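You operate a simulated robot arm through the tools that you are given. There is no shell and no other tool. Be economical: measure what you need, move in short steps, check, and stop when the job is done.

You run a simulated two-armed robot. Do the job below in one go: nothing can be reset, and whatever is moved stays where it is left.

TASK
Dose the card's strokes at 20 ml a stroke, then switch the dosing pump off.
Fine: switch it on and zero the counter first; leave the lance in the tub.
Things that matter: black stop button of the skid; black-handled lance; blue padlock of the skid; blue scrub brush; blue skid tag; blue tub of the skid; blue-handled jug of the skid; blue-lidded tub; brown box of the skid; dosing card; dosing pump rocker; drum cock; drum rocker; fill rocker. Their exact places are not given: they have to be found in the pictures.

Only the result counts: the job must be done as asked and must still hold three seconds after the hand-in. Knocking over, shifting, dropping, spilling or breaking anything else fails it.

THE ROBOT
Two 7-joint arms with fingered hands on one trunk, on a base that drives. Base frame: it is fixed to the floor where the robot stands at the start and does not move with it; the origin is under the middle of the robot, x ahead of it, y to its left, z up. Units: m, degrees, N and s.
The left shoulder is at the start at [0.02, 0.214, 1.435], the right one opposite. Each reaches about 0.785 m from its shoulder. Places, roughly: black stop button of the skid [0.1, 2, 1.4]; blue padlock of the skid (5x3x9 cm) [0.3, 0.9, 0.7]; blue-handled jug of the skid [0.75, 1.75, 0.75]; blue-lidded tub [0.6, 0.3, 0.9]; dosing card [0.8, 0.3, 1.2]; dosing pump rocker [0.8, 0, 1.3]; drum cock [0.3, 0.8, 0.7]; drum rocker [0.3, 0.9, 1.2]; fill rocker [0.2, 0.9, 1.2]; lid of the blue-lidded tub [0.7, 0.3, 1]; litres knob [0.5, 2.2, 1.3]; mix time knob [0.4, 2.1, 1.3]; powder rocker [0.3, 0.8, 1.2]; pump speed knob [0.3, 2.1, 1.3]; red stop button of the skid [0.3, 2.1, 1.4]; reset button of the skid [0.1, 2, 1.4]. Payload 3.3 kg a hand.
Tool frame (each hand has its own): the origin (TCP) lies between the finger pads and is the grasp point; the fingertips stand 0.026 m ahead of it; z points along the fingers, y is the line along which they close. The gripper opens to 0.132 m. The gripper's body begins 0.073 m behind the TCP. The gripper is a hand of 2 fingers: y runs from the thumb to the fingers, the wrist lies at [0, 0, -0.224] in the tool frame, and closing takes about 1.5 s.
Orientation is that of the tool frame in the base frame, as a unit quaternion [w, x, y, z]. With the fingers straight down and closing along the base's y, the tool's x points along the base's -x, its y along +y and its z along -z.

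THE INTERFACE
- The arms move only by the tool play_rows. It takes "left_plan", "right_plan" or both (then of equal length, played together; a hand with none holds still); each is a list that holds one entry, the list of rows, each a list of 7 numbers: the shift along the tool's x, y, z in m, then the turn, a rotation vector about the tool's x, y, z in degrees, then the gripper command, from -1 (shut) to 1 (fully open), values between in proportion. In form: [[[tx, ty, tz, rx, ry, rz, hand], ...]]. A call has 1 to 10 rows; each row is the pose to reach, as a shift and turn from the pose commanded when the call began, along the tool's axes at that moment. Rows are played at 5 a second. More than 0.05 m and 8.6 degrees between two rows, or a gripper value outside its range, and nothing of the call is played. Where a pose cannot be reached the arm comes as near as it can. A force on the tool above 40 N (or 10 N above the force at the start of the call, whichever is more), or a blocked arm, ends the call early, and 0.2 s more pass. The fingers move at their own pace (about 0.153 m/s each) and stop on an object; they squeeze with about 28 N. The grip force told is the motor's: it shows also when the fingers shut on nothing. Time passes only in rows, and 0.2 s behind the last, so rows that repeat a pose let the fingers close. The reply holds the time, the measured pose of the TCP, the force on the tool along the base axes, the opening and the grip force, in the units named above and with some noise, with the torque about the TCP (base axes, N m) and any sound that the robot's microphone picked up.
- Cameras (640 x 400 px; columns grow to the right, rows downward): "scene" is now at [0.0959, 0.0042, 1.5968]; the picture's right is [0.03, -1.00, 0.00], its down [-0.72, -0.02, -0.70] and it looks along [0.70, 0.02, -0.72] (base axes); focal length 214 px, centre (320, 200). "left" rides on the left gripper at [-0.066, -0.003, -0.099] in its tool frame; the picture's right is [0.04, -1.00, 0.00], its down [0.83, 0.03, -0.55] and it looks along [0.55, 0.02, 0.83] (tool axes); focal length 261 px, centre (320, 200). "right" rides on the right gripper at [0.066, -0.003, -0.099] in its tool frame; the picture's right is [0.04, 1.00, 0.00], its down [-0.83, 0.03, -0.55] and it looks along [-0.55, 0.02, 0.83] (tool axes); focal length 261 px, centre (320, 200).
- camera(camera): a new picture of that camera. The clock stands still meanwhile.
- lift_body(by): slides the trunk up (or, below 0, down) by that many m; the arms and the scene camera ride with it, the base frame stays. It gives what a move gives, with no picture.
- steer(legs): drives the robot by 1 to 6 legs, each [ahead, left, turn to the left] in m, m and degrees, along the robot's own axes; the way and the turn of a leg run together, so that a leg with both is an arc; at most 1.5 m and 180 degrees a leg. The arms and the cameras ride along, it lands a little off, and it stops where it bumps. It gives what a move gives.
- set_grasp(shape, hand): the hand has 2 fingers and takes this shape, open, in about a second: jaw (thumb against the fingers, like two jaws); tri (thumb and two fingers); tip (a fingertip pinch); poke (one finger out to press); point (the index stretched); flat (the hand flat); cup (the hand cupped); fist (a fist). The gripper value then closes the fingers along that shape, each until it touches; the sizes above hold for jaw. It gives what a move gives, with no picture.
- turn_head(pan, tilt): turns the head with the scene camera to pan (to the left, within 86 degrees either way) and tilt (down, from -29 to 69), counted from straight ahead of the robot. It gives what a move gives.
- pixel_to_xyz(camera, pixels): for up to 12 pixels [column, row] of the newest picture of that camera ("zoom" is the newest enlarged one), the place [x, y, z] in the base frame of the surface seen there, good to about 0.002 m, but the place of the scene camera against the robot may be out by one fixed shift of up to 0.012 m in any direction. The clock stands still meanwhile.
- close_up(camera, box): a new picture of the part [left, top, right, bottom] of that camera's present view, enlarged. The clock stands still meanwhile.
- sign_off(): hands the job in; it is judged then, once.

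Work in short steps. Measure before you move; look again where a grasp or a placing could have gone wrong, and mend it. You have 80 turns and 70 pictures in all, those below and enlarged ones among them. Open the grippers and draw the arms clear of the work before you hand the job in, unless the task says otherwise; then end with one line.

The tools are called after "Request:" as name(argument=value, ...) on one line, values as JSON. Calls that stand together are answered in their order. play_rows: Moves the arms, as the interface text tells. Its arguments: {"type":"object","properties":{"left_plan":{"type":"array"},"right_plan":{"type":"array"}},"required":[]} The other tools are called the same way: lift_body (by) slides the trunk up or down; set_grasp (shape, hand) gives the hand a shape; steer (legs) drives the base; turn_head (pan, tilt) turns the head that bears the scene camera; camera (camera) takes a picture; pixel_to_xyz (camera, pixels) gives the place of the surface under pixels of a picture; close_up (camera, box) takes an enlarged picture of a part of a camera's view; sign_off () hands the job in.

At the start:

```text
t: 0.0
left_position: [0.2516, 0.1303, 1.4925]
left_tool_rot: [0.002, 0.0, 1.0, 0.0]
left_wrist_force: [-0.1, 0.9, 0.3]
left_ft_torque: [0.01, 0.02, 0.0]
left_gripper_width: 0.1319
left_finger_force: 0.1
left_shape: jaw
right_position: [0.3209, -0.1283, 1.4254]
right_tool_rot: [0.0, -0.001, 1.0, 0.001]
right_wrist_force: [0.6, 0.0, 0.1]
right_ft_torque: [0.02, 0.01, -0.01]
right_gripper_width: 0.1322
right_finger_force: 0.0
right_shape: jaw
trunk travel left (down, up): [-0.716, 0.045]
robot x, y, heading: [0.001, 0.0047, -0.1]
head pan, tilt: [1.5, 45.8]
```

scene: 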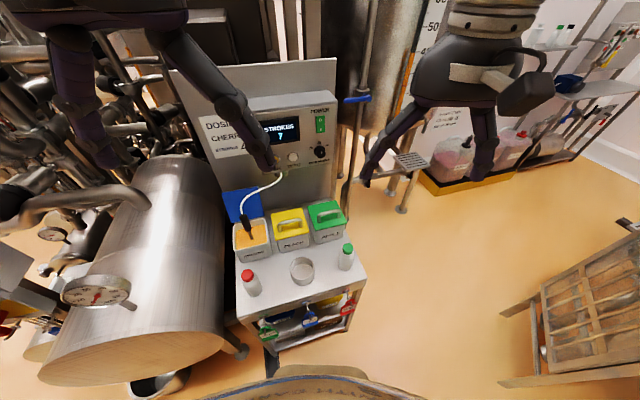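
right: 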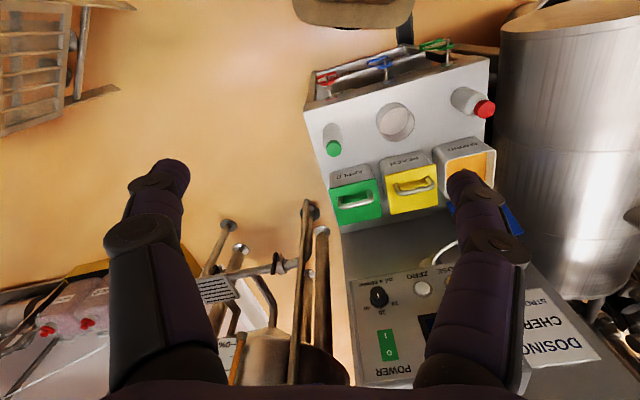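
left: 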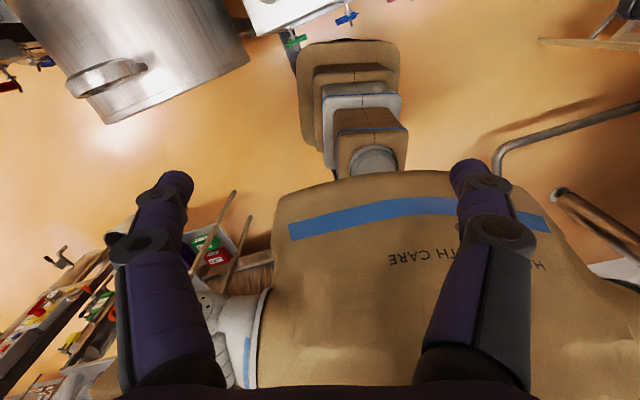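

The scene shows the dosing panel with the card at about (225,135), the display at (280,130), and the rocker at (320,123). I enlarge the panel and the tubs to read them.

Request:
close_up(camera="scene", box=[180, 80, 360, 192])

Request:
close_up(camera="scene", box=[210, 170, 370, 270])

```text
3.56 times, centred on (270, 136) of scene
```

zoom: 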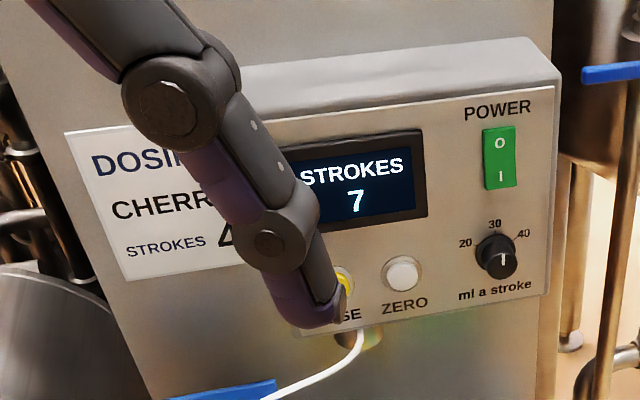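

```text
4.00 times, centred on (290, 220) of scene
```

zoom: 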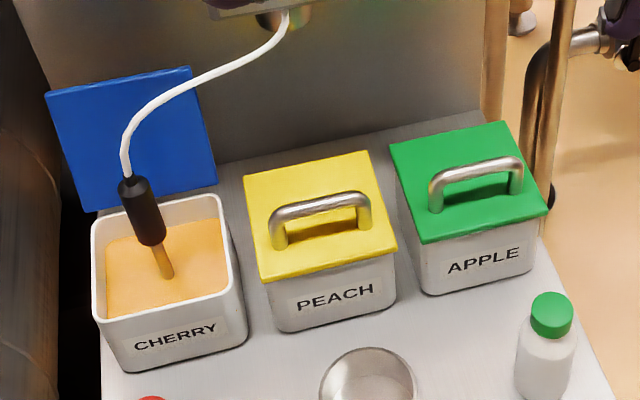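

The left hand's finger covers the card and the DOSE button. I move the left hand away to its left, then look again.

Request:
play_rows(left_plan=[[[0, 0.04, 0, 0, 0, 0, 1], [0, 0.08, 0, 0, 0, 0, 1], [0, 0.12, 0, 0, 0, 0, 1], [0.02, 0.16, 0, 0, 0, 0, 1], [0.04, 0.2, 0, 0, 0, 0, 1]]])

Request:
close_up(camera="scene", box=[180, 80, 360, 192])

```text
t: 1.2
left_position: [0.2431, 0.2833, 1.4397]
left_tool_rot: [-0.001, 0.0, 1.0, 0.0]
left_wrist_force: [0.1, 0.5, -0.6]
left_ft_torque: [-0.02, -0.02, -0.05]
left_gripper_width: 0.1318
left_finger_force: 0.1
left_shape: jaw
left hand out of reach, approached as far as the arm can: row 2, 3, 4, 5
right_position: [0.3215, -0.1283, 1.4258]
right_tool_rot: [0.0, 0.0, 1.0, -0.001]
right_wrist_force: [0.6, -0.3, -0.6]
right_ft_torque: [-0.01, -0.01, -0.02]
right_gripper_width: 0.1318
right_finger_force: 0.0
right_shape: jaw
trunk travel left (down, up): [-0.716, 0.045]
robot x, y, heading: [0.0029, 0.0046, 0.0]
head pan, tilt: [1.5, 45.8]
```

```text
3.56 times, centred on (270, 136) of scene
```

zoom: 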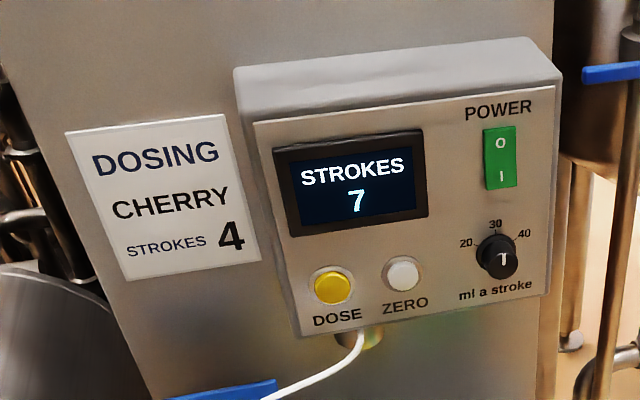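

The card says CHERRY, 4 strokes; the lance is already in the open cherry tub. I measure the rocker, knob, buttons and panel plane.

Request:
pixel_to_xyz(camera="zoom", pixels=[[500, 143], [500, 176], [497, 258], [333, 288], [402, 274], [470, 130], [540, 200], [440, 260], [300, 320], [510, 135], [360, 325], [540, 285]])

Request:
close_up(camera="scene", box=[290, 110, 340, 170])

```text
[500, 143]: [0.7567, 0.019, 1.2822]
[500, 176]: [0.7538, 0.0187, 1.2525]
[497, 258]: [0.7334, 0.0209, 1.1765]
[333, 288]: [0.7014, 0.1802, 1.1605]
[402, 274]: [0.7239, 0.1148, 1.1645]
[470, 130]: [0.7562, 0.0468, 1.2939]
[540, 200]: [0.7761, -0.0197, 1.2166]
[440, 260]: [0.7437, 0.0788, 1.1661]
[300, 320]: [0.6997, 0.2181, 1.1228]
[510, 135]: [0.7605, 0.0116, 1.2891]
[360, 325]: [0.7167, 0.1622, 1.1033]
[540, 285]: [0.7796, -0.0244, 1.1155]
```

```text
6.67 times, centred on (315, 140) of scene
```

zoom: 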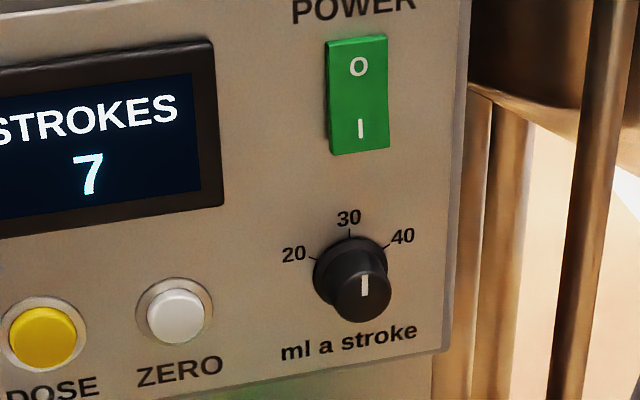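

The rocker's top (O) sits deeper than its bottom, so the pump looks off, and the knob's line points up at 30. I cross-check the scene places with the right wrist camera to find the fixed shift.

Request:
close_up(camera="right", box=[340, 260, 440, 390])

```text
3.08 times, centred on (390, 325) of right
```

zoom: 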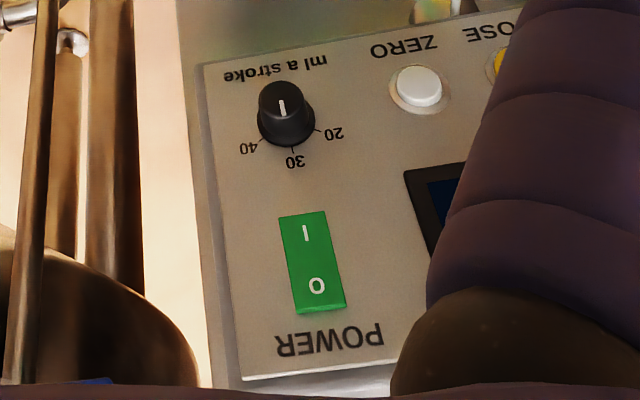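

Measure the same features in this view.

Request:
pixel_to_xyz(camera="zoom", pixels=[[318, 285], [304, 234], [281, 102], [420, 88], [260, 380], [215, 75], [350, 80], [380, 240], [285, 219], [318, 302], [283, 143]])

Request:
close_up(camera="scene", box=[290, 110, 340, 170])

```text
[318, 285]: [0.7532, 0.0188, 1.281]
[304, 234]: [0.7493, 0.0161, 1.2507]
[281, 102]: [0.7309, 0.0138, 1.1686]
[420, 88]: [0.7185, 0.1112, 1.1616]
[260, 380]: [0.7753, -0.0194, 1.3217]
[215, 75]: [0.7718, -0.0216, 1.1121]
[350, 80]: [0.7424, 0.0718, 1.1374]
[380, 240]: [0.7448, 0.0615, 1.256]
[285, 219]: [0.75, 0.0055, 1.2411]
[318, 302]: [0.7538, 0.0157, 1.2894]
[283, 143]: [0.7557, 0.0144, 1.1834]
```

```text
6.67 times, centred on (315, 140) of scene
```

zoom: 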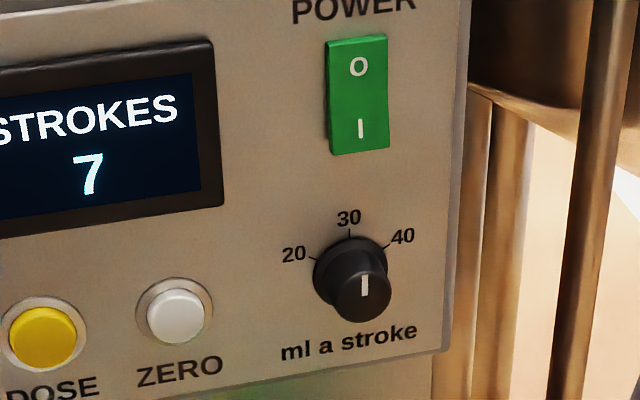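

Shift of the scene camera is about (+0.004, 0, +0.002). I get the knob face centre and buttons accurately from this zoom.

Request:
pixel_to_xyz(camera="zoom", pixels=[[361, 298], [340, 300], [384, 295], [361, 275], [361, 316], [178, 316], [42, 336], [349, 232], [312, 258], [388, 247], [358, 66], [360, 128]])

```text
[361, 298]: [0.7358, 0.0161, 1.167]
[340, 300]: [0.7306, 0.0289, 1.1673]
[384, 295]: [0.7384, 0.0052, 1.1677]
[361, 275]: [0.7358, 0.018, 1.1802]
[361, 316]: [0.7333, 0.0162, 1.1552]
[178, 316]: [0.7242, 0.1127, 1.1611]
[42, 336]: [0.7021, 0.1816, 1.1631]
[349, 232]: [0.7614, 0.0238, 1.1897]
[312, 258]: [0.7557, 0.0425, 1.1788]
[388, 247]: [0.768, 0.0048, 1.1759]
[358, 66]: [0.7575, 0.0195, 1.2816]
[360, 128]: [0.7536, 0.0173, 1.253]
```

Knob axis is about (0.731, 0.016, 1.166) at its face, ticks at ±60°, and panel normal is yawed about 18°. I bring the right hand, shut, forward and turn it to point at the panel.

Request:
play_rows(right_plan=[[[-0.026, 0.005, 0.014, 0, -8.5, 0, -1], [-0.052, 0.01, 0.028, 0, -17, 0, -1], [-0.078, 0.015, 0.042, 0, -25.5, 0, -1], [-0.104, 0.02, 0.056, 0, -34, 0, -1], [-0.13, 0.025, 0.07, 0, -42.5, 0, -1], [-0.156, 0.03, 0.084, 0, -51, 0, -1], [-0.182, 0.035, 0.098, 0, -59.5, 0, -1], [-0.208, 0.04, 0.112, 0, -68, 0, -1], [-0.234, 0.045, 0.126, 0, -76.5, 0, -1], [-0.26, 0.05, 0.14, 0, -85, 0, -1]]])

```text
t: 3.4
left_position: [0.2443, 0.2807, 1.4405]
left_tool_rot: [-0.001, -0.001, 1.0, 0.0]
left_wrist_force: [0.7, 0.2, -0.2]
left_ft_torque: [-0.02, 0.01, -0.01]
left_gripper_width: 0.132
left_finger_force: 0.1
left_shape: jaw
right_position: [0.5787, -0.0778, 1.2868]
right_tool_rot: [0.676, 0.001, 0.737, -0.001]
right_wrist_force: [0.5, -0.2, 0.5]
right_ft_torque: [0.0, 0.0, -0.01]
right_gripper_width: 0.0
right_finger_force: 28.4
right_shape: jaw
trunk travel left (down, up): [-0.716, 0.045]
robot x, y, heading: [-0.0003, -0.0006, 0.3]
head pan, tilt: [1.5, 45.8]
```

The hand turned well. Now add the 18° yaw and go to a hover about 5 cm off the rocker's I half.

Request:
play_rows(right_plan=[[[0.0065, 0.018, 0.025, -4.5, -1.25, 0, -1], [0.013, 0.036, 0.05, -9.1, -2.5, 0, -1], [0.0195, 0.053, 0.075, -13.6, -3.75, 0, -1], [0.026, 0.071, 0.1, -18.2, -5, 0, -1], [0.026, 0.071, 0.1, -18.2, -5, 0, -1]]])

Request:
camera(camera="right")

Request:
camera(camera="scene")

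```text
t: 4.6
left_position: [0.2425, 0.2812, 1.4409]
left_tool_rot: [0.0, 0.0, 1.0, 0.0]
left_wrist_force: [0.2, -0.1, 0.4]
left_ft_torque: [0.0, -0.03, 0.01]
left_gripper_width: 0.1316
left_finger_force: 0.1
left_shape: jaw
right_position: [0.6775, -0.0094, 1.253]
right_tool_rot: [0.698, -0.108, 0.698, 0.117]
right_wrist_force: [0.3, 0.5, -0.1]
right_ft_torque: [-0.01, 0.01, -0.01]
right_gripper_width: 0.0
right_finger_force: 28.0
right_shape: jaw
trunk travel left (down, up): [-0.716, 0.045]
robot x, y, heading: [0.0015, -0.0005, -0.2]
head pan, tilt: [1.5, 45.8]
```

```text
60 pictures are left
```

right: 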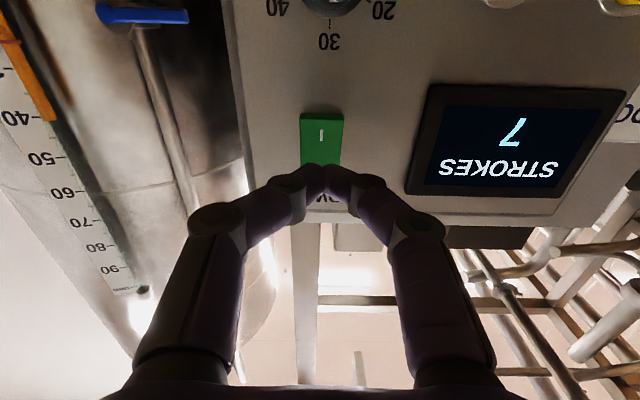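

```text
59 pictures are left
```

scene: 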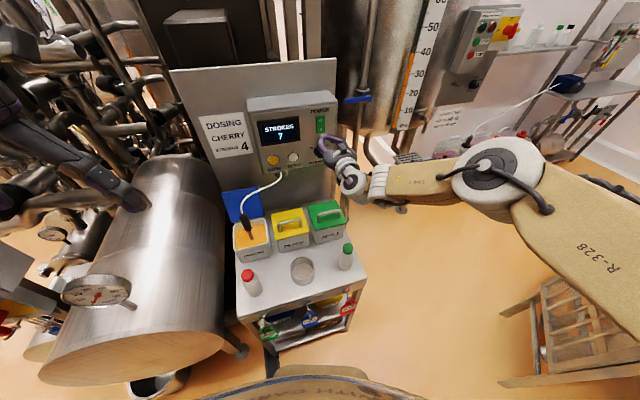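

Measure the rocker ends and fingertips from this close wrist view.

Request:
pixel_to_xyz(camera="right", pixels=[[320, 122], [320, 135], [322, 155], [304, 116], [338, 118], [280, 100], [390, 60], [336, 3], [300, 60], [326, 170]])

```text
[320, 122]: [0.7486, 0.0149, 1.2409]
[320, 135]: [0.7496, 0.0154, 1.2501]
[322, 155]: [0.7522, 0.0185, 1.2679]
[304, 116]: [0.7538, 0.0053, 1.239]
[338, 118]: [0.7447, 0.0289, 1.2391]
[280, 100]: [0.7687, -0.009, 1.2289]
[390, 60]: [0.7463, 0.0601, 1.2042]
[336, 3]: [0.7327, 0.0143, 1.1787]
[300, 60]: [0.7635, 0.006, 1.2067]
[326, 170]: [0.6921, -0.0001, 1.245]
```

The I half is at (0.749, 0.015, 1.245), contact about 5.0 cm ahead. I press in small steps.

Request:
play_rows(right_plan=[[[0.009, 0.001, 0.025, 0, 0, 0, -1], [0.009, 0.001, 0.042, 0, 0, 0, -1], [0.009, 0.001, 0.048, 0, 0, 0, -1], [0.009, 0.001, 0.052, 0, 0, 0, -1], [0.009, 0.001, 0.055, 0, 0, 0, -1], [0.009, 0.001, 0.057, 0, 0, 0, -1], [0.009, 0.001, 0.04, 0, 0, 0, -1], [0.009, 0.001, 0.01, 0, 0, 0, -1]]])

Request:
camera(camera="right")

Request:
close_up(camera="scene", box=[240, 90, 350, 180])

```text
t: 6.4
left_position: [0.2446, 0.2794, 1.4402]
left_tool_rot: [0.0, 0.0, 1.0, 0.001]
left_wrist_force: [-0.4, 0.3, 0.3]
left_ft_torque: [0.03, -0.03, -0.02]
left_gripper_width: 0.132
left_finger_force: 0.1
left_shape: jaw
right_position: [0.6872, -0.0076, 1.2441]
right_tool_rot: [0.699, -0.106, 0.698, 0.116]
right_wrist_force: [0.9, -0.2, 0.9]
right_ft_torque: [-0.04, -0.02, 0.0]
right_gripper_width: 0.0
right_finger_force: 27.8
right_shape: jaw
right hand out of reach, approached as far as the arm can: row 2, 3, 4, 5, 6
trunk travel left (down, up): [-0.716, 0.045]
robot x, y, heading: [0.0025, 0.0011, 0.0]
head pan, tilt: [1.5, 45.8]
```

```text
58 pictures are left
```

right: 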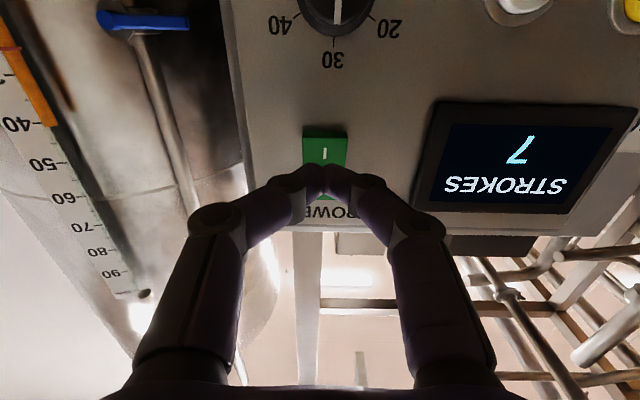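

```text
4.44 times, centred on (295, 135) of scene
```

zoom: 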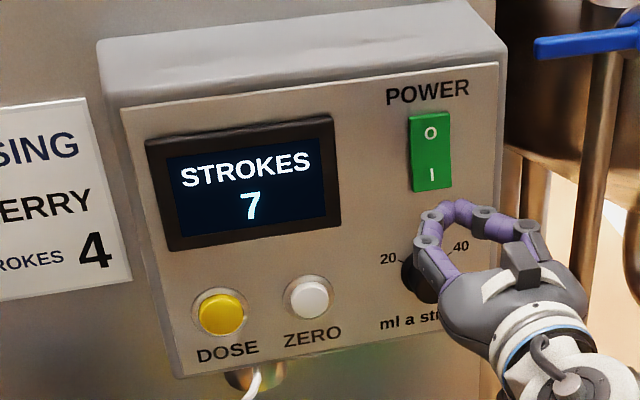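

The panel is just at the edge of the right arm's reach. I check how far the trolley's near edge stands from the robot, to see whether I can drive ahead a little.

Request:
turn_head(pan=0, tilt=66)

Request:
camera(camera="scene")

```text
t: 7.2
left_position: [0.2439, 0.2808, 1.4396]
left_tool_rot: [0.0, 0.0, 1.0, -0.001]
left_wrist_force: [-0.9, -0.6, 0.1]
left_ft_torque: [0.0, 0.0, 0.0]
left_gripper_width: 0.1319
left_finger_force: 0.1
left_shape: jaw
right_position: [0.6864, -0.0054, 1.2428]
right_tool_rot: [0.698, -0.107, 0.698, 0.117]
right_wrist_force: [0.0, 0.9, 0.4]
right_ft_torque: [0.0, 0.04, 0.01]
right_gripper_width: 0.0001
right_finger_force: 28.7
right_shape: jaw
trunk travel left (down, up): [-0.716, 0.045]
robot x, y, heading: [-0.0045, -0.0012, -0.0]
head pan, tilt: [0.0, 66.0]
```

```text
56 pictures are left
```

scene: 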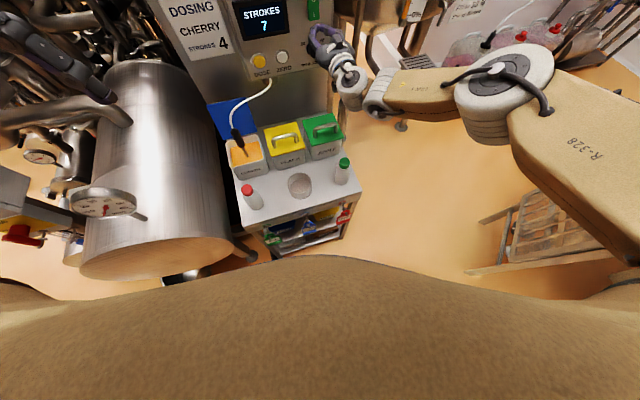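

Request:
pixel_to_xyz(camera="scene", pixels=[[242, 233], [355, 198], [300, 216], [272, 255], [340, 235], [200, 270], [280, 262], [244, 257], [330, 265], [105, 218], [320, 280], [470, 272]])

```text
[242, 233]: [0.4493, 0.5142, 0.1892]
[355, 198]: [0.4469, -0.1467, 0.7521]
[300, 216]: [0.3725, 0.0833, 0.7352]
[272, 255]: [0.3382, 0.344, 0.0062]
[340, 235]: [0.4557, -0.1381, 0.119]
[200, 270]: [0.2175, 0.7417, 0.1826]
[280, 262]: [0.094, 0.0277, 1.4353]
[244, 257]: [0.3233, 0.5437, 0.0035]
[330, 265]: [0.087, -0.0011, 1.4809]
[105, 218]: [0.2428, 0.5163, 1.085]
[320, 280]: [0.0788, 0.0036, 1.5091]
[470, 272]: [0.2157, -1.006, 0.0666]
```

The trolley edge is at x≈0.37 near y=0.08, so rather than driving ahead I retract the hand, turn the base about 18° left to face the panel squarely, and lower the trunk 0.15 m.

Request:
play_rows(right_plan=[[[0, 0, -0.04, 0, 0, 0, -1], [0, 0, -0.08, 0, 0, 0, -1], [0, 0, -0.12, 0, 0, 0, -1], [0, 0, -0.16, 0, 0, 0, -1], [0, 0, -0.2, 0, 0, 0, -1]]])

Request:
steer(legs=[[0, 0, 18]])

Request:
lift_body(by=-0.15)

Request:
turn_head(pan=0, tilt=35)

Request:
camera(camera="scene")

```text
t: 8.4
left_position: [0.242, 0.2806, 1.4403]
left_tool_rot: [-0.001, 0.0, 1.0, 0.0]
left_wrist_force: [-0.7, -0.1, 0.6]
left_ft_torque: [-0.01, -0.02, 0.0]
left_gripper_width: 0.1319
left_finger_force: 0.0
left_shape: jaw
right_position: [0.4954, -0.0654, 1.242]
right_tool_rot: [0.699, -0.106, 0.698, 0.117]
right_wrist_force: [0.1, 0.4, 0.4]
right_ft_torque: [0.03, -0.03, 0.0]
right_gripper_width: 0.0
right_finger_force: 28.1
right_shape: jaw
trunk travel left (down, up): [-0.716, 0.045]
robot x, y, heading: [0.0023, 0.0019, -0.1]
head pan, tilt: [0.0, 66.0]
```

```text
t: 9.8
left_position: [0.1442, 0.3421, 1.4401]
left_tool_rot: [0.0, -0.156, 0.988, -0.001]
left_wrist_force: [0.1, -0.5, -0.5]
left_ft_torque: [0.01, -0.02, -0.03]
left_gripper_width: 0.1318
left_finger_force: 0.1
left_shape: jaw
right_position: [0.4921, 0.0914, 1.2418]
right_tool_rot: [0.672, -0.214, 0.673, 0.224]
right_wrist_force: [0.5, -0.5, -0.4]
right_ft_torque: [0.0, 0.02, 0.04]
right_gripper_width: 0.0
right_finger_force: 28.2
right_shape: jaw
trunk travel left (down, up): [-0.716, 0.045]
robot x, y, heading: [-0.0024, -0.0017, 18.2]
head pan, tilt: [0.0, 66.0]
```

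```text
t: 11.6
left_position: [0.1465, 0.3429, 1.2888]
left_tool_rot: [-0.001, -0.156, 0.988, 0.0]
left_wrist_force: [0.1, 0.2, 0.0]
left_ft_torque: [0.03, 0.01, 0.01]
left_gripper_width: 0.1318
left_finger_force: 0.1
left_shape: jaw
right_position: [0.4918, 0.0917, 1.0937]
right_tool_rot: [0.672, -0.214, 0.673, 0.225]
right_wrist_force: [0.3, -1.0, -0.2]
right_ft_torque: [-0.03, -0.03, 0.02]
right_gripper_width: 0.0
right_finger_force: 28.2
right_shape: jaw
trunk travel left (down, up): [-0.566, 0.195]
robot x, y, heading: [-0.0011, 0.0024, 18.0]
head pan, tilt: [0.0, 66.0]
```

```text
t: 12.5
left_position: [0.1456, 0.342, 1.2882]
left_tool_rot: [-0.002, -0.156, 0.988, 0.0]
left_wrist_force: [0.0, -0.3, -0.3]
left_ft_torque: [0.01, -0.01, 0.03]
left_gripper_width: 0.1319
left_finger_force: 0.0
left_shape: jaw
right_position: [0.4918, 0.0914, 1.093]
right_tool_rot: [0.671, -0.215, 0.672, 0.225]
right_wrist_force: [0.7, -0.6, 0.6]
right_ft_torque: [0.0, -0.03, 0.0]
right_gripper_width: 0.0
right_finger_force: 28.1
right_shape: jaw
trunk travel left (down, up): [-0.566, 0.195]
robot x, y, heading: [0.0027, -0.0022, 17.6]
head pan, tilt: [0.0, 35.0]
```

```text
55 pictures are left
```

scene: 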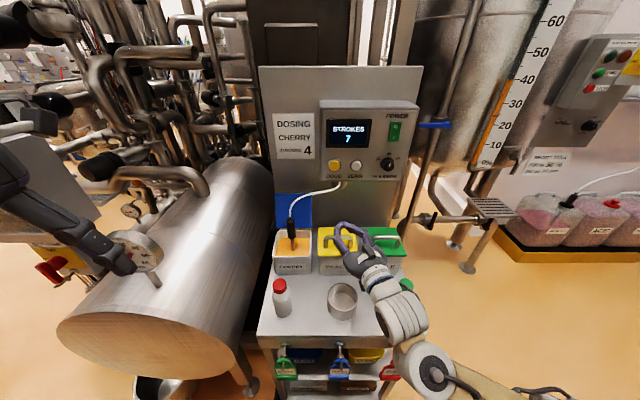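

The panel is now square in view. I raise the hand and bring it back to a hover off the rocker's I half, undoing the extra yaw.

Request:
play_rows(right_plan=[[[-0.045, 0, 0, 2, 0, 0, -1], [-0.085, -0.02, 0, 4.5, 0, 0, -1], [-0.12, -0.05, 0.01, 8, 0, 0, -1], [-0.145, -0.085, 0.03, 11.5, 0, 0, -1], [-0.151, -0.12, 0.05, 14.5, 0, 0, -1], [-0.151, -0.155, 0.07, 16.5, 0, 0, -1], [-0.151, -0.19, 0.09, 18, 0, 0, -1], [-0.151, -0.19, 0.09, 18, 0, 0, -1]]])

Request:
camera(camera="right")

```text
t: 14.3
left_position: [0.146, 0.3424, 1.2875]
left_tool_rot: [-0.002, -0.157, 0.988, -0.002]
left_wrist_force: [-0.5, 0.5, -0.1]
left_ft_torque: [-0.01, 0.01, 0.02]
left_gripper_width: 0.132
left_finger_force: 0.0
left_shape: jaw
right_position: [0.6781, -0.0147, 1.2413]
right_tool_rot: [0.697, -0.106, 0.7, 0.116]
right_wrist_force: [-0.3, 0.0, 0.0]
right_ft_torque: [0.02, -0.01, -0.02]
right_gripper_width: 0.0001
right_finger_force: 27.8
right_shape: jaw
trunk travel left (down, up): [-0.566, 0.195]
robot x, y, heading: [-0.0015, 0.0017, 18.0]
head pan, tilt: [0.0, 35.0]
```

```text
54 pictures are left
```

right: 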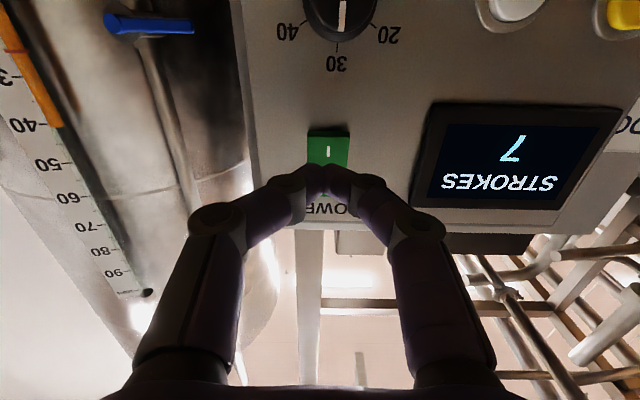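

Request:
pixel_to_xyz(camera="right", pixels=[[328, 142], [328, 152], [310, 134], [347, 134], [400, 80], [270, 90], [328, 170]])

```text
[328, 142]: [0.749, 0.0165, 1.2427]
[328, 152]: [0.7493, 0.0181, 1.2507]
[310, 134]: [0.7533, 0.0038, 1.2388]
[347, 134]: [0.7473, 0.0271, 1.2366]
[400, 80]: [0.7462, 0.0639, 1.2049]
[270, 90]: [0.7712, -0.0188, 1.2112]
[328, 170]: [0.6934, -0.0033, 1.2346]
```

Rocker I half at (0.749, 0.016, 1.244), about 7 mm to the left of the finger line. I press.

Request:
play_rows(right_plan=[[[-0.003, 0.007, 0.025, 0, 0, 0, -1], [-0.003, 0.007, 0.042, 0, 0, 0, -1], [-0.003, 0.007, 0.049, 0, 0, 0, -1], [-0.003, 0.007, 0.053, 0, 0, 0, -1], [-0.003, 0.007, 0.056, 0, 0, 0, -1], [-0.003, 0.007, 0.058, 0, 0, 0, -1], [-0.003, 0.007, 0.04, 0, 0, 0, -1], [-0.003, 0.007, 0.01, 0, 0, 0, -1]]])

Request:
close_up(camera="scene", box=[310, 90, 430, 190])

```text
t: 15.7
left_position: [0.141, 0.3411, 1.2901]
left_tool_rot: [0.001, -0.155, 0.988, 0.0]
left_wrist_force: [0.1, 0.6, -0.9]
left_ft_torque: [0.04, -0.01, -0.02]
left_gripper_width: 0.1318
left_finger_force: 0.0
left_shape: jaw
right_position: [0.7236, 0.0118, 1.243]
right_tool_rot: [0.697, -0.108, 0.7, 0.115]
right_wrist_force: [-25.3, -10.0, -1.3]
right_ft_torque: [0.09, -0.14, -0.08]
right_gripper_width: 0.0002
right_finger_force: 27.7
right_shape: jaw
trunk travel left (down, up): [-0.566, 0.195]
robot x, y, heading: [-0.0004, 0.0005, 18.1]
head pan, tilt: [0.0, 35.0]
stopped in row 6 (right hand): the force on the tool passed its limit at 42 N (the readings are from after the stop); the commanded pose is now the measured one
```

```text
4.00 times, centred on (370, 140) of scene
```

zoom: 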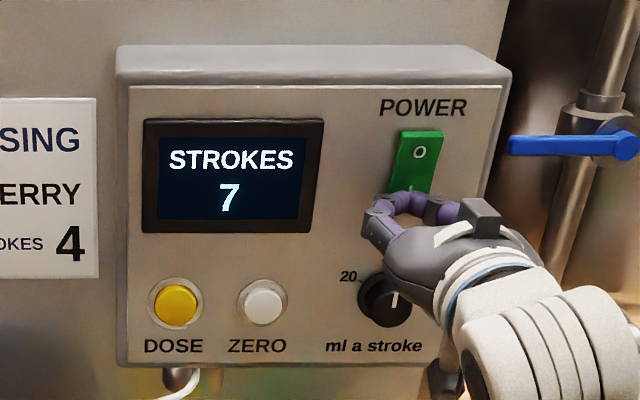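

The rocker tipped to I: on. Now I back off and go sideways and down to hover in front of the ZERO button.

Request:
play_rows(right_plan=[[[0, 0, -0.03, 0, 0, 0, -1], [0, 0, -0.06, 0, 0, 0, -1], [0.005, 0.04, -0.06, 0, 0, 0, -1], [0.02, 0.08, -0.055, 0, 0, 0, -1], [0.055, 0.096, -0.045, 0, 0, 0, -1], [0.083, 0.097, -0.039, 0, 0, 0, -1], [0.083, 0.097, -0.039, 0, 0, 0, -1]]])

Request:
camera(camera="right")

Request:
close_up(camera="scene", box=[310, 90, 430, 190])

```text
t: 17.3
left_position: [0.1453, 0.3434, 1.2887]
left_tool_rot: [-0.001, -0.155, 0.988, 0.0]
left_wrist_force: [0.3, -0.7, 0.6]
left_ft_torque: [0.0, 0.0, 0.03]
left_gripper_width: 0.1319
left_finger_force: 0.1
left_shape: jaw
right_position: [0.6606, 0.0941, 1.1611]
right_tool_rot: [0.695, -0.108, 0.701, 0.116]
right_wrist_force: [-0.1, 0.0, 0.1]
right_ft_torque: [-0.01, 0.01, -0.02]
right_gripper_width: 0.0003
right_finger_force: 28.1
right_shape: jaw
trunk travel left (down, up): [-0.566, 0.195]
robot x, y, heading: [0.0006, 0.0021, 18.1]
head pan, tilt: [0.0, 35.0]
```

```text
52 pictures are left
```

right: 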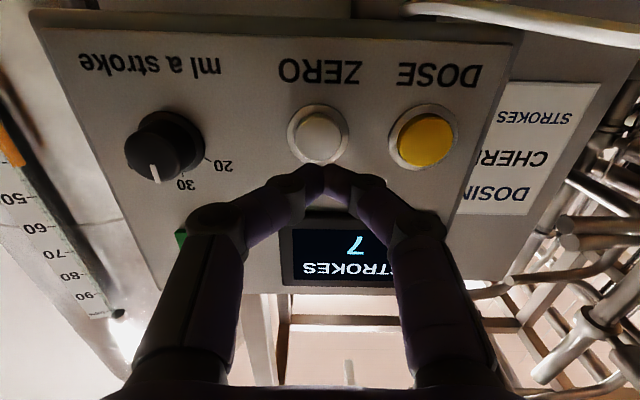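

```text
4.00 times, centred on (370, 140) of scene
```

zoom: 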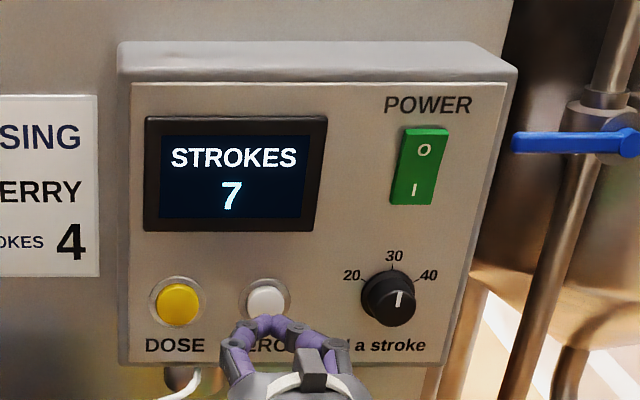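

Rocker is on. Measure ZERO and DOSE and the knob from the wrist view.

Request:
pixel_to_xyz(camera="right", pixels=[[319, 138], [319, 122], [299, 138], [339, 138], [426, 138], [146, 153], [128, 153], [165, 153], [146, 135], [146, 170], [265, 90], [380, 60]])

```text
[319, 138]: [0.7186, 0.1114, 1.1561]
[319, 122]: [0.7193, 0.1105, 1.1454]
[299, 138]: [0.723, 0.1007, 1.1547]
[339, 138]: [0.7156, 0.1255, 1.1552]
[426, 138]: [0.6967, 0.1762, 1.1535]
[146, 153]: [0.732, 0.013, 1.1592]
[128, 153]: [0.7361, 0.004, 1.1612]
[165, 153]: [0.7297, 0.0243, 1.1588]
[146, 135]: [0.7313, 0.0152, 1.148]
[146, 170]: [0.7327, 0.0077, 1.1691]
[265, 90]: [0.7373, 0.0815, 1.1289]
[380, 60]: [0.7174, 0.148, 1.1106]
```

ZERO centre (0.719, 0.112, 1.158), contact 3.5 cm ahead. Press and back off.

Request:
play_rows(right_plan=[[[0.003, -0.001, 0.02, 0, 0, 0, -1], [0.003, -0.001, 0.032, 0, 0, 0, -1], [0.003, -0.001, 0.037, 0, 0, 0, -1], [0.003, -0.001, 0.041, 0, 0, 0, -1], [0.003, -0.001, 0.043, 0, 0, 0, -1], [0.003, -0.001, 0.03, 0, 0, 0, -1], [0.003, -0.001, 0.01, 0, 0, 0, -1]]])

Request:
close_up(camera="scene", box=[310, 90, 430, 190])

```text
t: 18.9
left_position: [0.1459, 0.3415, 1.2883]
left_tool_rot: [-0.001, -0.154, 0.988, 0.0]
left_wrist_force: [-0.6, -1.2, 0.6]
left_ft_torque: [-0.01, 0.01, 0.02]
left_gripper_width: 0.1318
left_finger_force: 0.0
left_shape: jaw
right_position: [0.6696, 0.0967, 1.1568]
right_tool_rot: [0.696, -0.107, 0.701, 0.115]
right_wrist_force: [-0.8, 0.2, -0.7]
right_ft_torque: [0.0, -0.01, 0.0]
right_gripper_width: 0.0
right_finger_force: 27.8
right_shape: jaw
trunk travel left (down, up): [-0.566, 0.195]
robot x, y, heading: [-0.0006, 0.0042, 17.8]
head pan, tilt: [0.0, 35.0]
heard: click
```

```text
4.00 times, centred on (370, 140) of scene
```

zoom: 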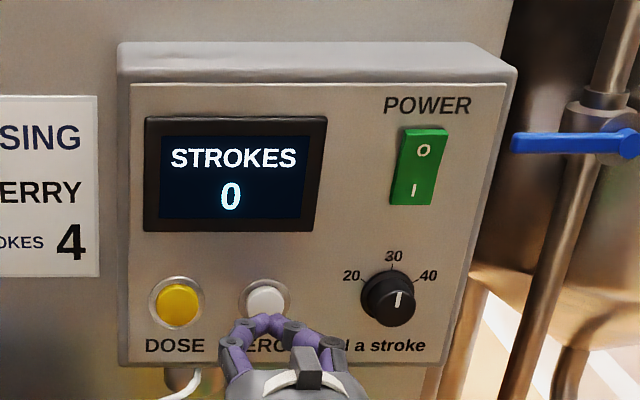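

Counter shows 0. Now I move to hover in front of the knob with the jaws part open and the hand pre-rolled by +30°, so the 60° turn stays symmetric.

Request:
play_rows(right_plan=[[[0, 0, -0.028, 0, 0, 6, -0.5], [-0.002, -0.035, -0.0286, 0, 0, 12, -0.1], [-0.004, -0.07, -0.0286, 0, 0, 18, -0.1], [-0.006, -0.0976, -0.0286, 0, 0, 24, -0.1], [-0.006, -0.0976, -0.0286, 0, 0, 30, -0.1], [-0.006, -0.0976, -0.0286, 0, 0, 30, -0.1]]])

Request:
camera(camera="right")

Request:
close_up(camera="scene", box=[310, 90, 430, 190])

```text
t: 20.3
left_position: [0.1455, 0.3417, 1.2894]
left_tool_rot: [-0.003, -0.156, 0.988, 0.0]
left_wrist_force: [0.0, 0.0, 0.1]
left_ft_torque: [0.02, 0.02, -0.03]
left_gripper_width: 0.1319
left_finger_force: 0.1
left_shape: jaw
right_position: [0.6724, -0.0065, 1.1613]
right_tool_rot: [0.641, 0.078, 0.705, 0.292]
right_wrist_force: [-0.1, 0.0, 0.4]
right_ft_torque: [0.0, -0.01, 0.0]
right_gripper_width: 0.059
right_finger_force: 0.1
right_shape: jaw
trunk travel left (down, up): [-0.566, 0.195]
robot x, y, heading: [0.0003, -0.002, 18.1]
head pan, tilt: [0.0, 35.0]
```

```text
49 pictures are left
```

right: 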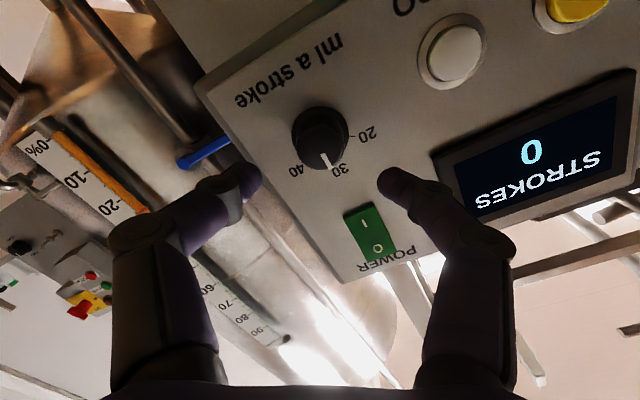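

```text
4.00 times, centred on (370, 140) of scene
```

zoom: 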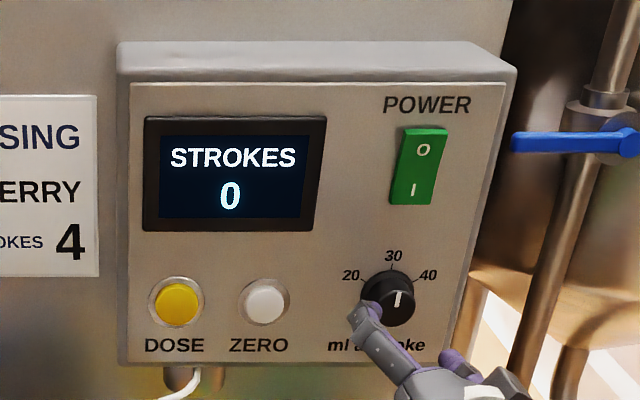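

Knob face is centred near (319,148). Measure its outline points.

Request:
pixel_to_xyz(camera="right", pixels=[[318, 150], [300, 148], [338, 150], [318, 135], [318, 164], [324, 152], [260, 180], [400, 110]])

Request:
close_up(camera="right", box=[270, 90, 390, 190])

```text
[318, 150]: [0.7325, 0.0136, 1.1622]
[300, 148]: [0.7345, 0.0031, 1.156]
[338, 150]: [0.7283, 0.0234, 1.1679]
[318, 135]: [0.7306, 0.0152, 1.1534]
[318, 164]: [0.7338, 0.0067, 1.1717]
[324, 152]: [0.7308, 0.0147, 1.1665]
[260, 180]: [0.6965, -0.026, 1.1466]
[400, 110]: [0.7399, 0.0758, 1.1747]
```

```text
4.00 times, centred on (330, 140) of right
```

zoom: 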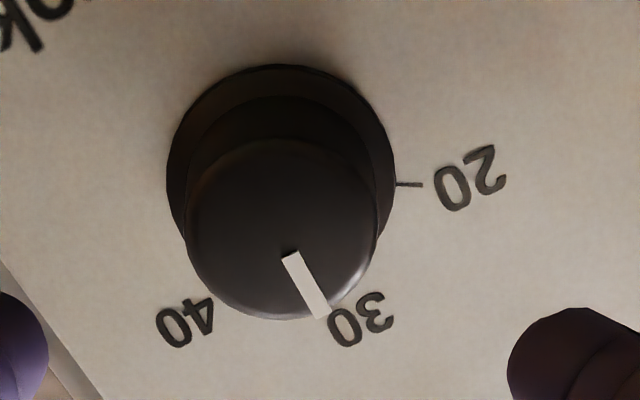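

Centre (0.732, 0.014, 1.162) is on the tool axis. I advance 5.5 cm and close on the knob.

Request:
play_rows(right_plan=[[[0, 0.001, 0.02, 0, 0, 0, -0.1], [0, 0.001, 0.04, 0, 0, 0, -0.1], [0, 0.001, 0.05, 0, 0, 0, -0.1], [0, 0.001, 0.055, 0, 0, 0, -0.1], [0, 0.001, 0.055, 0, 0, 0, -1], [0, 0.001, 0.055, 0, 0, 0, -1], [0, 0.001, 0.055, 0, 0, 0, -1], [0, 0.001, 0.055, 0, 0, 0, -1]]])

Request:
camera(camera="right")

```text
t: 22.1
left_position: [0.1458, 0.3421, 1.2895]
left_tool_rot: [-0.002, -0.156, 0.988, -0.001]
left_wrist_force: [-1.2, -0.2, 0.8]
left_ft_torque: [-0.04, 0.0, -0.01]
left_gripper_width: 0.1318
left_finger_force: 0.0
left_shape: jaw
right_position: [0.7258, 0.0136, 1.1622]
right_tool_rot: [0.641, 0.077, 0.706, 0.291]
right_wrist_force: [2.4, 0.0, -1.7]
right_ft_torque: [-0.01, 0.01, 0.0]
right_gripper_width: 0.0269
right_finger_force: 28.1
right_shape: jaw
trunk travel left (down, up): [-0.566, 0.195]
robot x, y, heading: [-0.0027, -0.0031, 17.8]
head pan, tilt: [0.0, 35.0]
```

```text
46 pictures are left
```

right: 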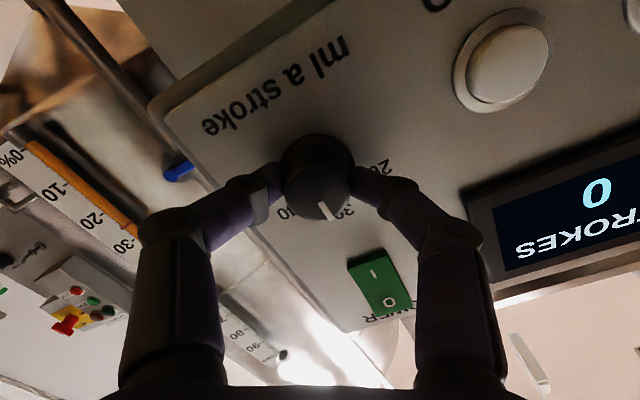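

Width 0.0269 m: the knob is held. Turn it 60° anticlockwise (−z) in small rows.

Request:
play_rows(right_plan=[[[0, 0, 0, 0, 0, -7, -1], [0, 0, 0, 0, 0, -14, -1], [0, 0, 0, 0, 0, -21, -1], [0, 0, 0, 0, 0, -28, -1], [0, 0, 0, 0, 0, -35, -1], [0, 0, 0, 0, 0, -42, -1], [0, 0, 0, 0, 0, -49, -1], [0, 0, 0, 0, 0, -55, -1], [0, 0, 0, 0, 0, -60, -1], [0, 0, 0, 0, 0, -60, -1]]])

Request:
camera(camera="right")

```text
t: 24.3
left_position: [0.1457, 0.3419, 1.2887]
left_tool_rot: [-0.002, -0.155, 0.988, 0.0]
left_wrist_force: [0.5, 0.1, 0.5]
left_ft_torque: [0.03, -0.02, -0.01]
left_gripper_width: 0.1315
left_finger_force: 0.1
left_shape: jaw
right_position: [0.7264, 0.0133, 1.1601]
right_tool_rot: [0.701, -0.286, 0.65, -0.068]
right_wrist_force: [-1.0, -2.2, -4.7]
right_ft_torque: [0.04, 0.08, -0.07]
right_gripper_width: 0.0264
right_finger_force: 28.1
right_shape: jaw
trunk travel left (down, up): [-0.566, 0.195]
robot x, y, heading: [-0.0001, 0.0013, 17.9]
head pan, tilt: [0.0, 35.0]
```

```text
45 pictures are left
```

right: 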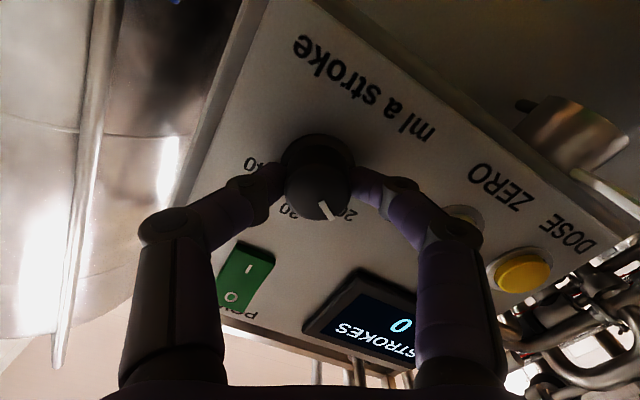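

The knob followed; its line points at 20. Release, back off 6 cm and check.

Request:
play_rows(right_plan=[[[0, 0, 0, 0, 0, 0, -0.1], [0, 0, 0, 0, 0, 0, -0.1], [0, 0, -0.01, 0, 0, 0, -0.1], [0, 0, -0.035, 0, 0, 0, -0.1], [0, 0, -0.07, 0, 0, 0, -0.1], [0, 0, -0.07, 0, 0, 0, -0.1]]])

Request:
close_up(camera="right", box=[260, 80, 400, 190])

Request:
close_up(camera="scene", box=[310, 90, 430, 190])

```text
t: 25.7
left_position: [0.1451, 0.3429, 1.2874]
left_tool_rot: [-0.002, -0.155, 0.988, 0.0]
left_wrist_force: [-1.2, -0.2, -0.5]
left_ft_torque: [-0.01, 0.01, 0.0]
left_gripper_width: 0.132
left_finger_force: 0.0
left_shape: jaw
right_position: [0.6624, -0.0081, 1.1614]
right_tool_rot: [0.701, -0.286, 0.65, -0.068]
right_wrist_force: [0.3, -0.8, -0.1]
right_ft_torque: [-0.01, 0.0, -0.01]
right_gripper_width: 0.0587
right_finger_force: 0.1
right_shape: jaw
trunk travel left (down, up): [-0.566, 0.195]
robot x, y, heading: [-0.0012, 0.0008, 18.0]
head pan, tilt: [0.0, 35.0]
```

```text
3.64 times, centred on (330, 135) of right
```

zoom: 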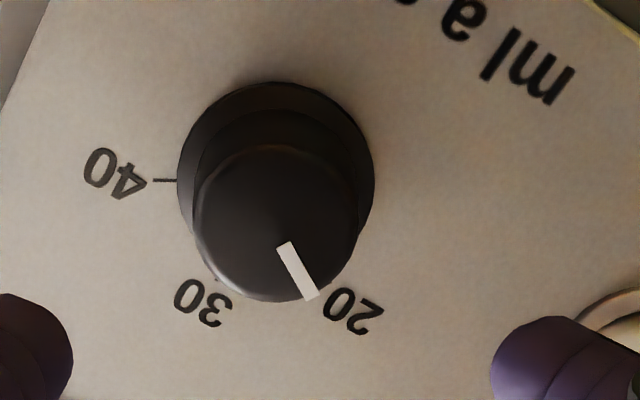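

```text
4.00 times, centred on (370, 140) of scene
```

zoom: 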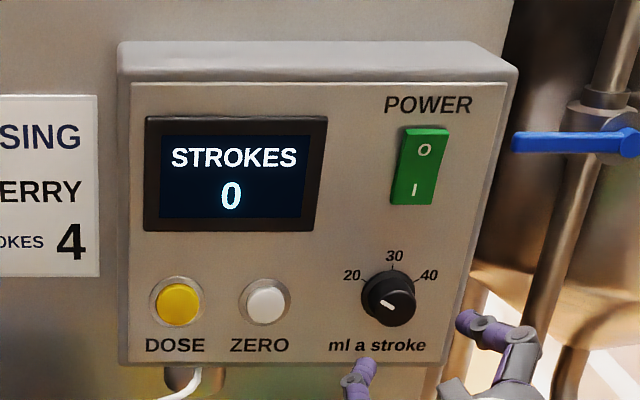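

The knob points exactly at 20. Now close the fingers, roll back and hover in front of DOSE.

Request:
play_rows(right_plan=[[[0, 0, 0, 0, 0, 3, -1], [-0.02, 0.036, 0, 0, 0, 10, -1], [-0.04, 0.072, 0, 0, 0, 17, -1], [-0.06, 0.108, 0.005, 0, 0, 24, -1], [-0.08, 0.1444, 0.015, 0, 0, 30, -1], [-0.08, 0.1444, 0.025, 0, 0, 30, -1], [-0.08, 0.1444, 0.025, 0, 0, 30, -1]]])

Request:
camera(camera="right")

```text
t: 27.3
left_position: [0.1451, 0.3426, 1.2883]
left_tool_rot: [-0.001, -0.155, 0.988, -0.001]
left_wrist_force: [-0.5, -0.1, -0.2]
left_ft_torque: [-0.01, 0.02, -0.03]
left_gripper_width: 0.1321
left_finger_force: 0.2
left_shape: jaw
right_position: [0.6315, 0.1572, 1.1621]
right_tool_rot: [0.695, -0.107, 0.702, 0.116]
right_wrist_force: [-0.3, 0.7, 0.1]
right_ft_torque: [0.04, 0.04, -0.04]
right_gripper_width: 0.0
right_finger_force: 28.1
right_shape: jaw
trunk travel left (down, up): [-0.566, 0.195]
robot x, y, heading: [0.0002, 0.0001, 18.0]
head pan, tilt: [0.0, 35.0]
```

```text
42 pictures are left
```

right: 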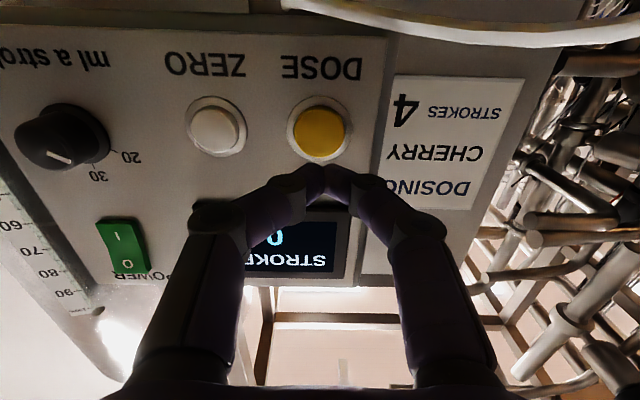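

Request:
pixel_to_xyz(camera="right", pixels=[[320, 133], [297, 133], [342, 133], [320, 115], [320, 152]])

```text
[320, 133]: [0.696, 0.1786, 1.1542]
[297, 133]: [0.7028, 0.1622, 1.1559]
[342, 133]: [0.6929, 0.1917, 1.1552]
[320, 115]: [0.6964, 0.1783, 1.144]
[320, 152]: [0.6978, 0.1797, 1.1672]
```

DOSE centre (0.697, 0.178, 1.156), contact 4.2 cm ahead. One press, then check the counter.

Request:
play_rows(right_plan=[[[0.006, 0, 0.02, 0, 0, 0, -1], [0.006, 0, 0.038, 0, 0, 0, -1], [0.006, 0, 0.044, 0, 0, 0, -1], [0.006, 0, 0.048, 0, 0, 0, -1], [0.006, 0, 0.05, 0, 0, 0, -1], [0.006, 0, 0.036, 0, 0, 0, -1], [0.006, 0, 0.02, 0, 0, 0, -1], [0.006, 0, 0.02, 0, 0, 0, -1]]])

Request:
close_up(camera="scene", box=[310, 90, 430, 190])

```text
t: 29.1
left_position: [0.1469, 0.3428, 1.2882]
left_tool_rot: [-0.002, -0.155, 0.988, 0.0]
left_wrist_force: [0.9, 0.5, -1.3]
left_ft_torque: [-0.04, 0.0, 0.0]
left_gripper_width: 0.132
left_finger_force: 0.1
left_shape: jaw
right_position: [0.6501, 0.1608, 1.1541]
right_tool_rot: [0.695, -0.108, 0.702, 0.117]
right_wrist_force: [-0.2, 0.4, -0.3]
right_ft_torque: [0.02, 0.02, 0.0]
right_gripper_width: 0.0
right_finger_force: 27.4
right_shape: jaw
trunk travel left (down, up): [-0.566, 0.195]
robot x, y, heading: [-0.0033, -0.0015, 17.7]
head pan, tilt: [0.0, 35.0]
heard: click
```

```text
4.00 times, centred on (370, 140) of scene
```

zoom: 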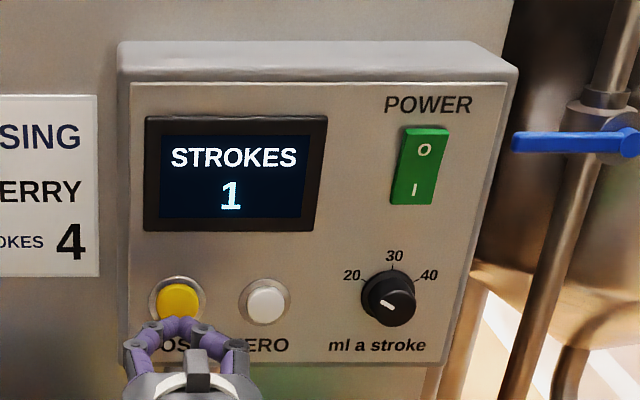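

Counter 1. Same press again (now 2.0 cm already advanced, so 3.0 cm forward).

Request:
play_rows(right_plan=[[[0, 0, 0.018, 0, 0, 0, -1], [0, 0, 0.024, 0, 0, 0, -1], [0, 0, 0.028, 0, 0, 0, -1], [0, 0, 0.03, 0, 0, 0, -1], [0, 0, 0.016, 0, 0, 0, -1], [0, 0, 0, 0, 0, 0, -1], [0, 0, 0, 0, 0, 0, -1], [0, 0, 0, 0, 0, 0, -1]]])

Request:
close_up(camera="scene", box=[310, 90, 430, 190])

```text
t: 30.9
left_position: [0.145, 0.343, 1.2887]
left_tool_rot: [-0.002, -0.155, 0.988, 0.0]
left_wrist_force: [0.3, -0.7, -1.0]
left_ft_torque: [0.02, 0.0, 0.0]
left_gripper_width: 0.132
left_finger_force: 0.0
left_shape: jaw
right_position: [0.6511, 0.1613, 1.1544]
right_tool_rot: [0.695, -0.107, 0.701, 0.114]
right_wrist_force: [-0.8, -0.4, -0.2]
right_ft_torque: [-0.01, 0.02, -0.02]
right_gripper_width: 0.0
right_finger_force: 27.8
right_shape: jaw
trunk travel left (down, up): [-0.566, 0.195]
robot x, y, heading: [0.0003, 0.0015, 18.1]
head pan, tilt: [0.0, 35.0]
heard: click
```

```text
4.00 times, centred on (370, 140) of scene
```

zoom: 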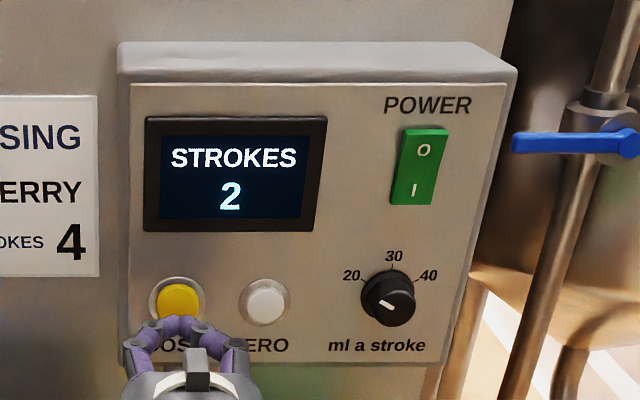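

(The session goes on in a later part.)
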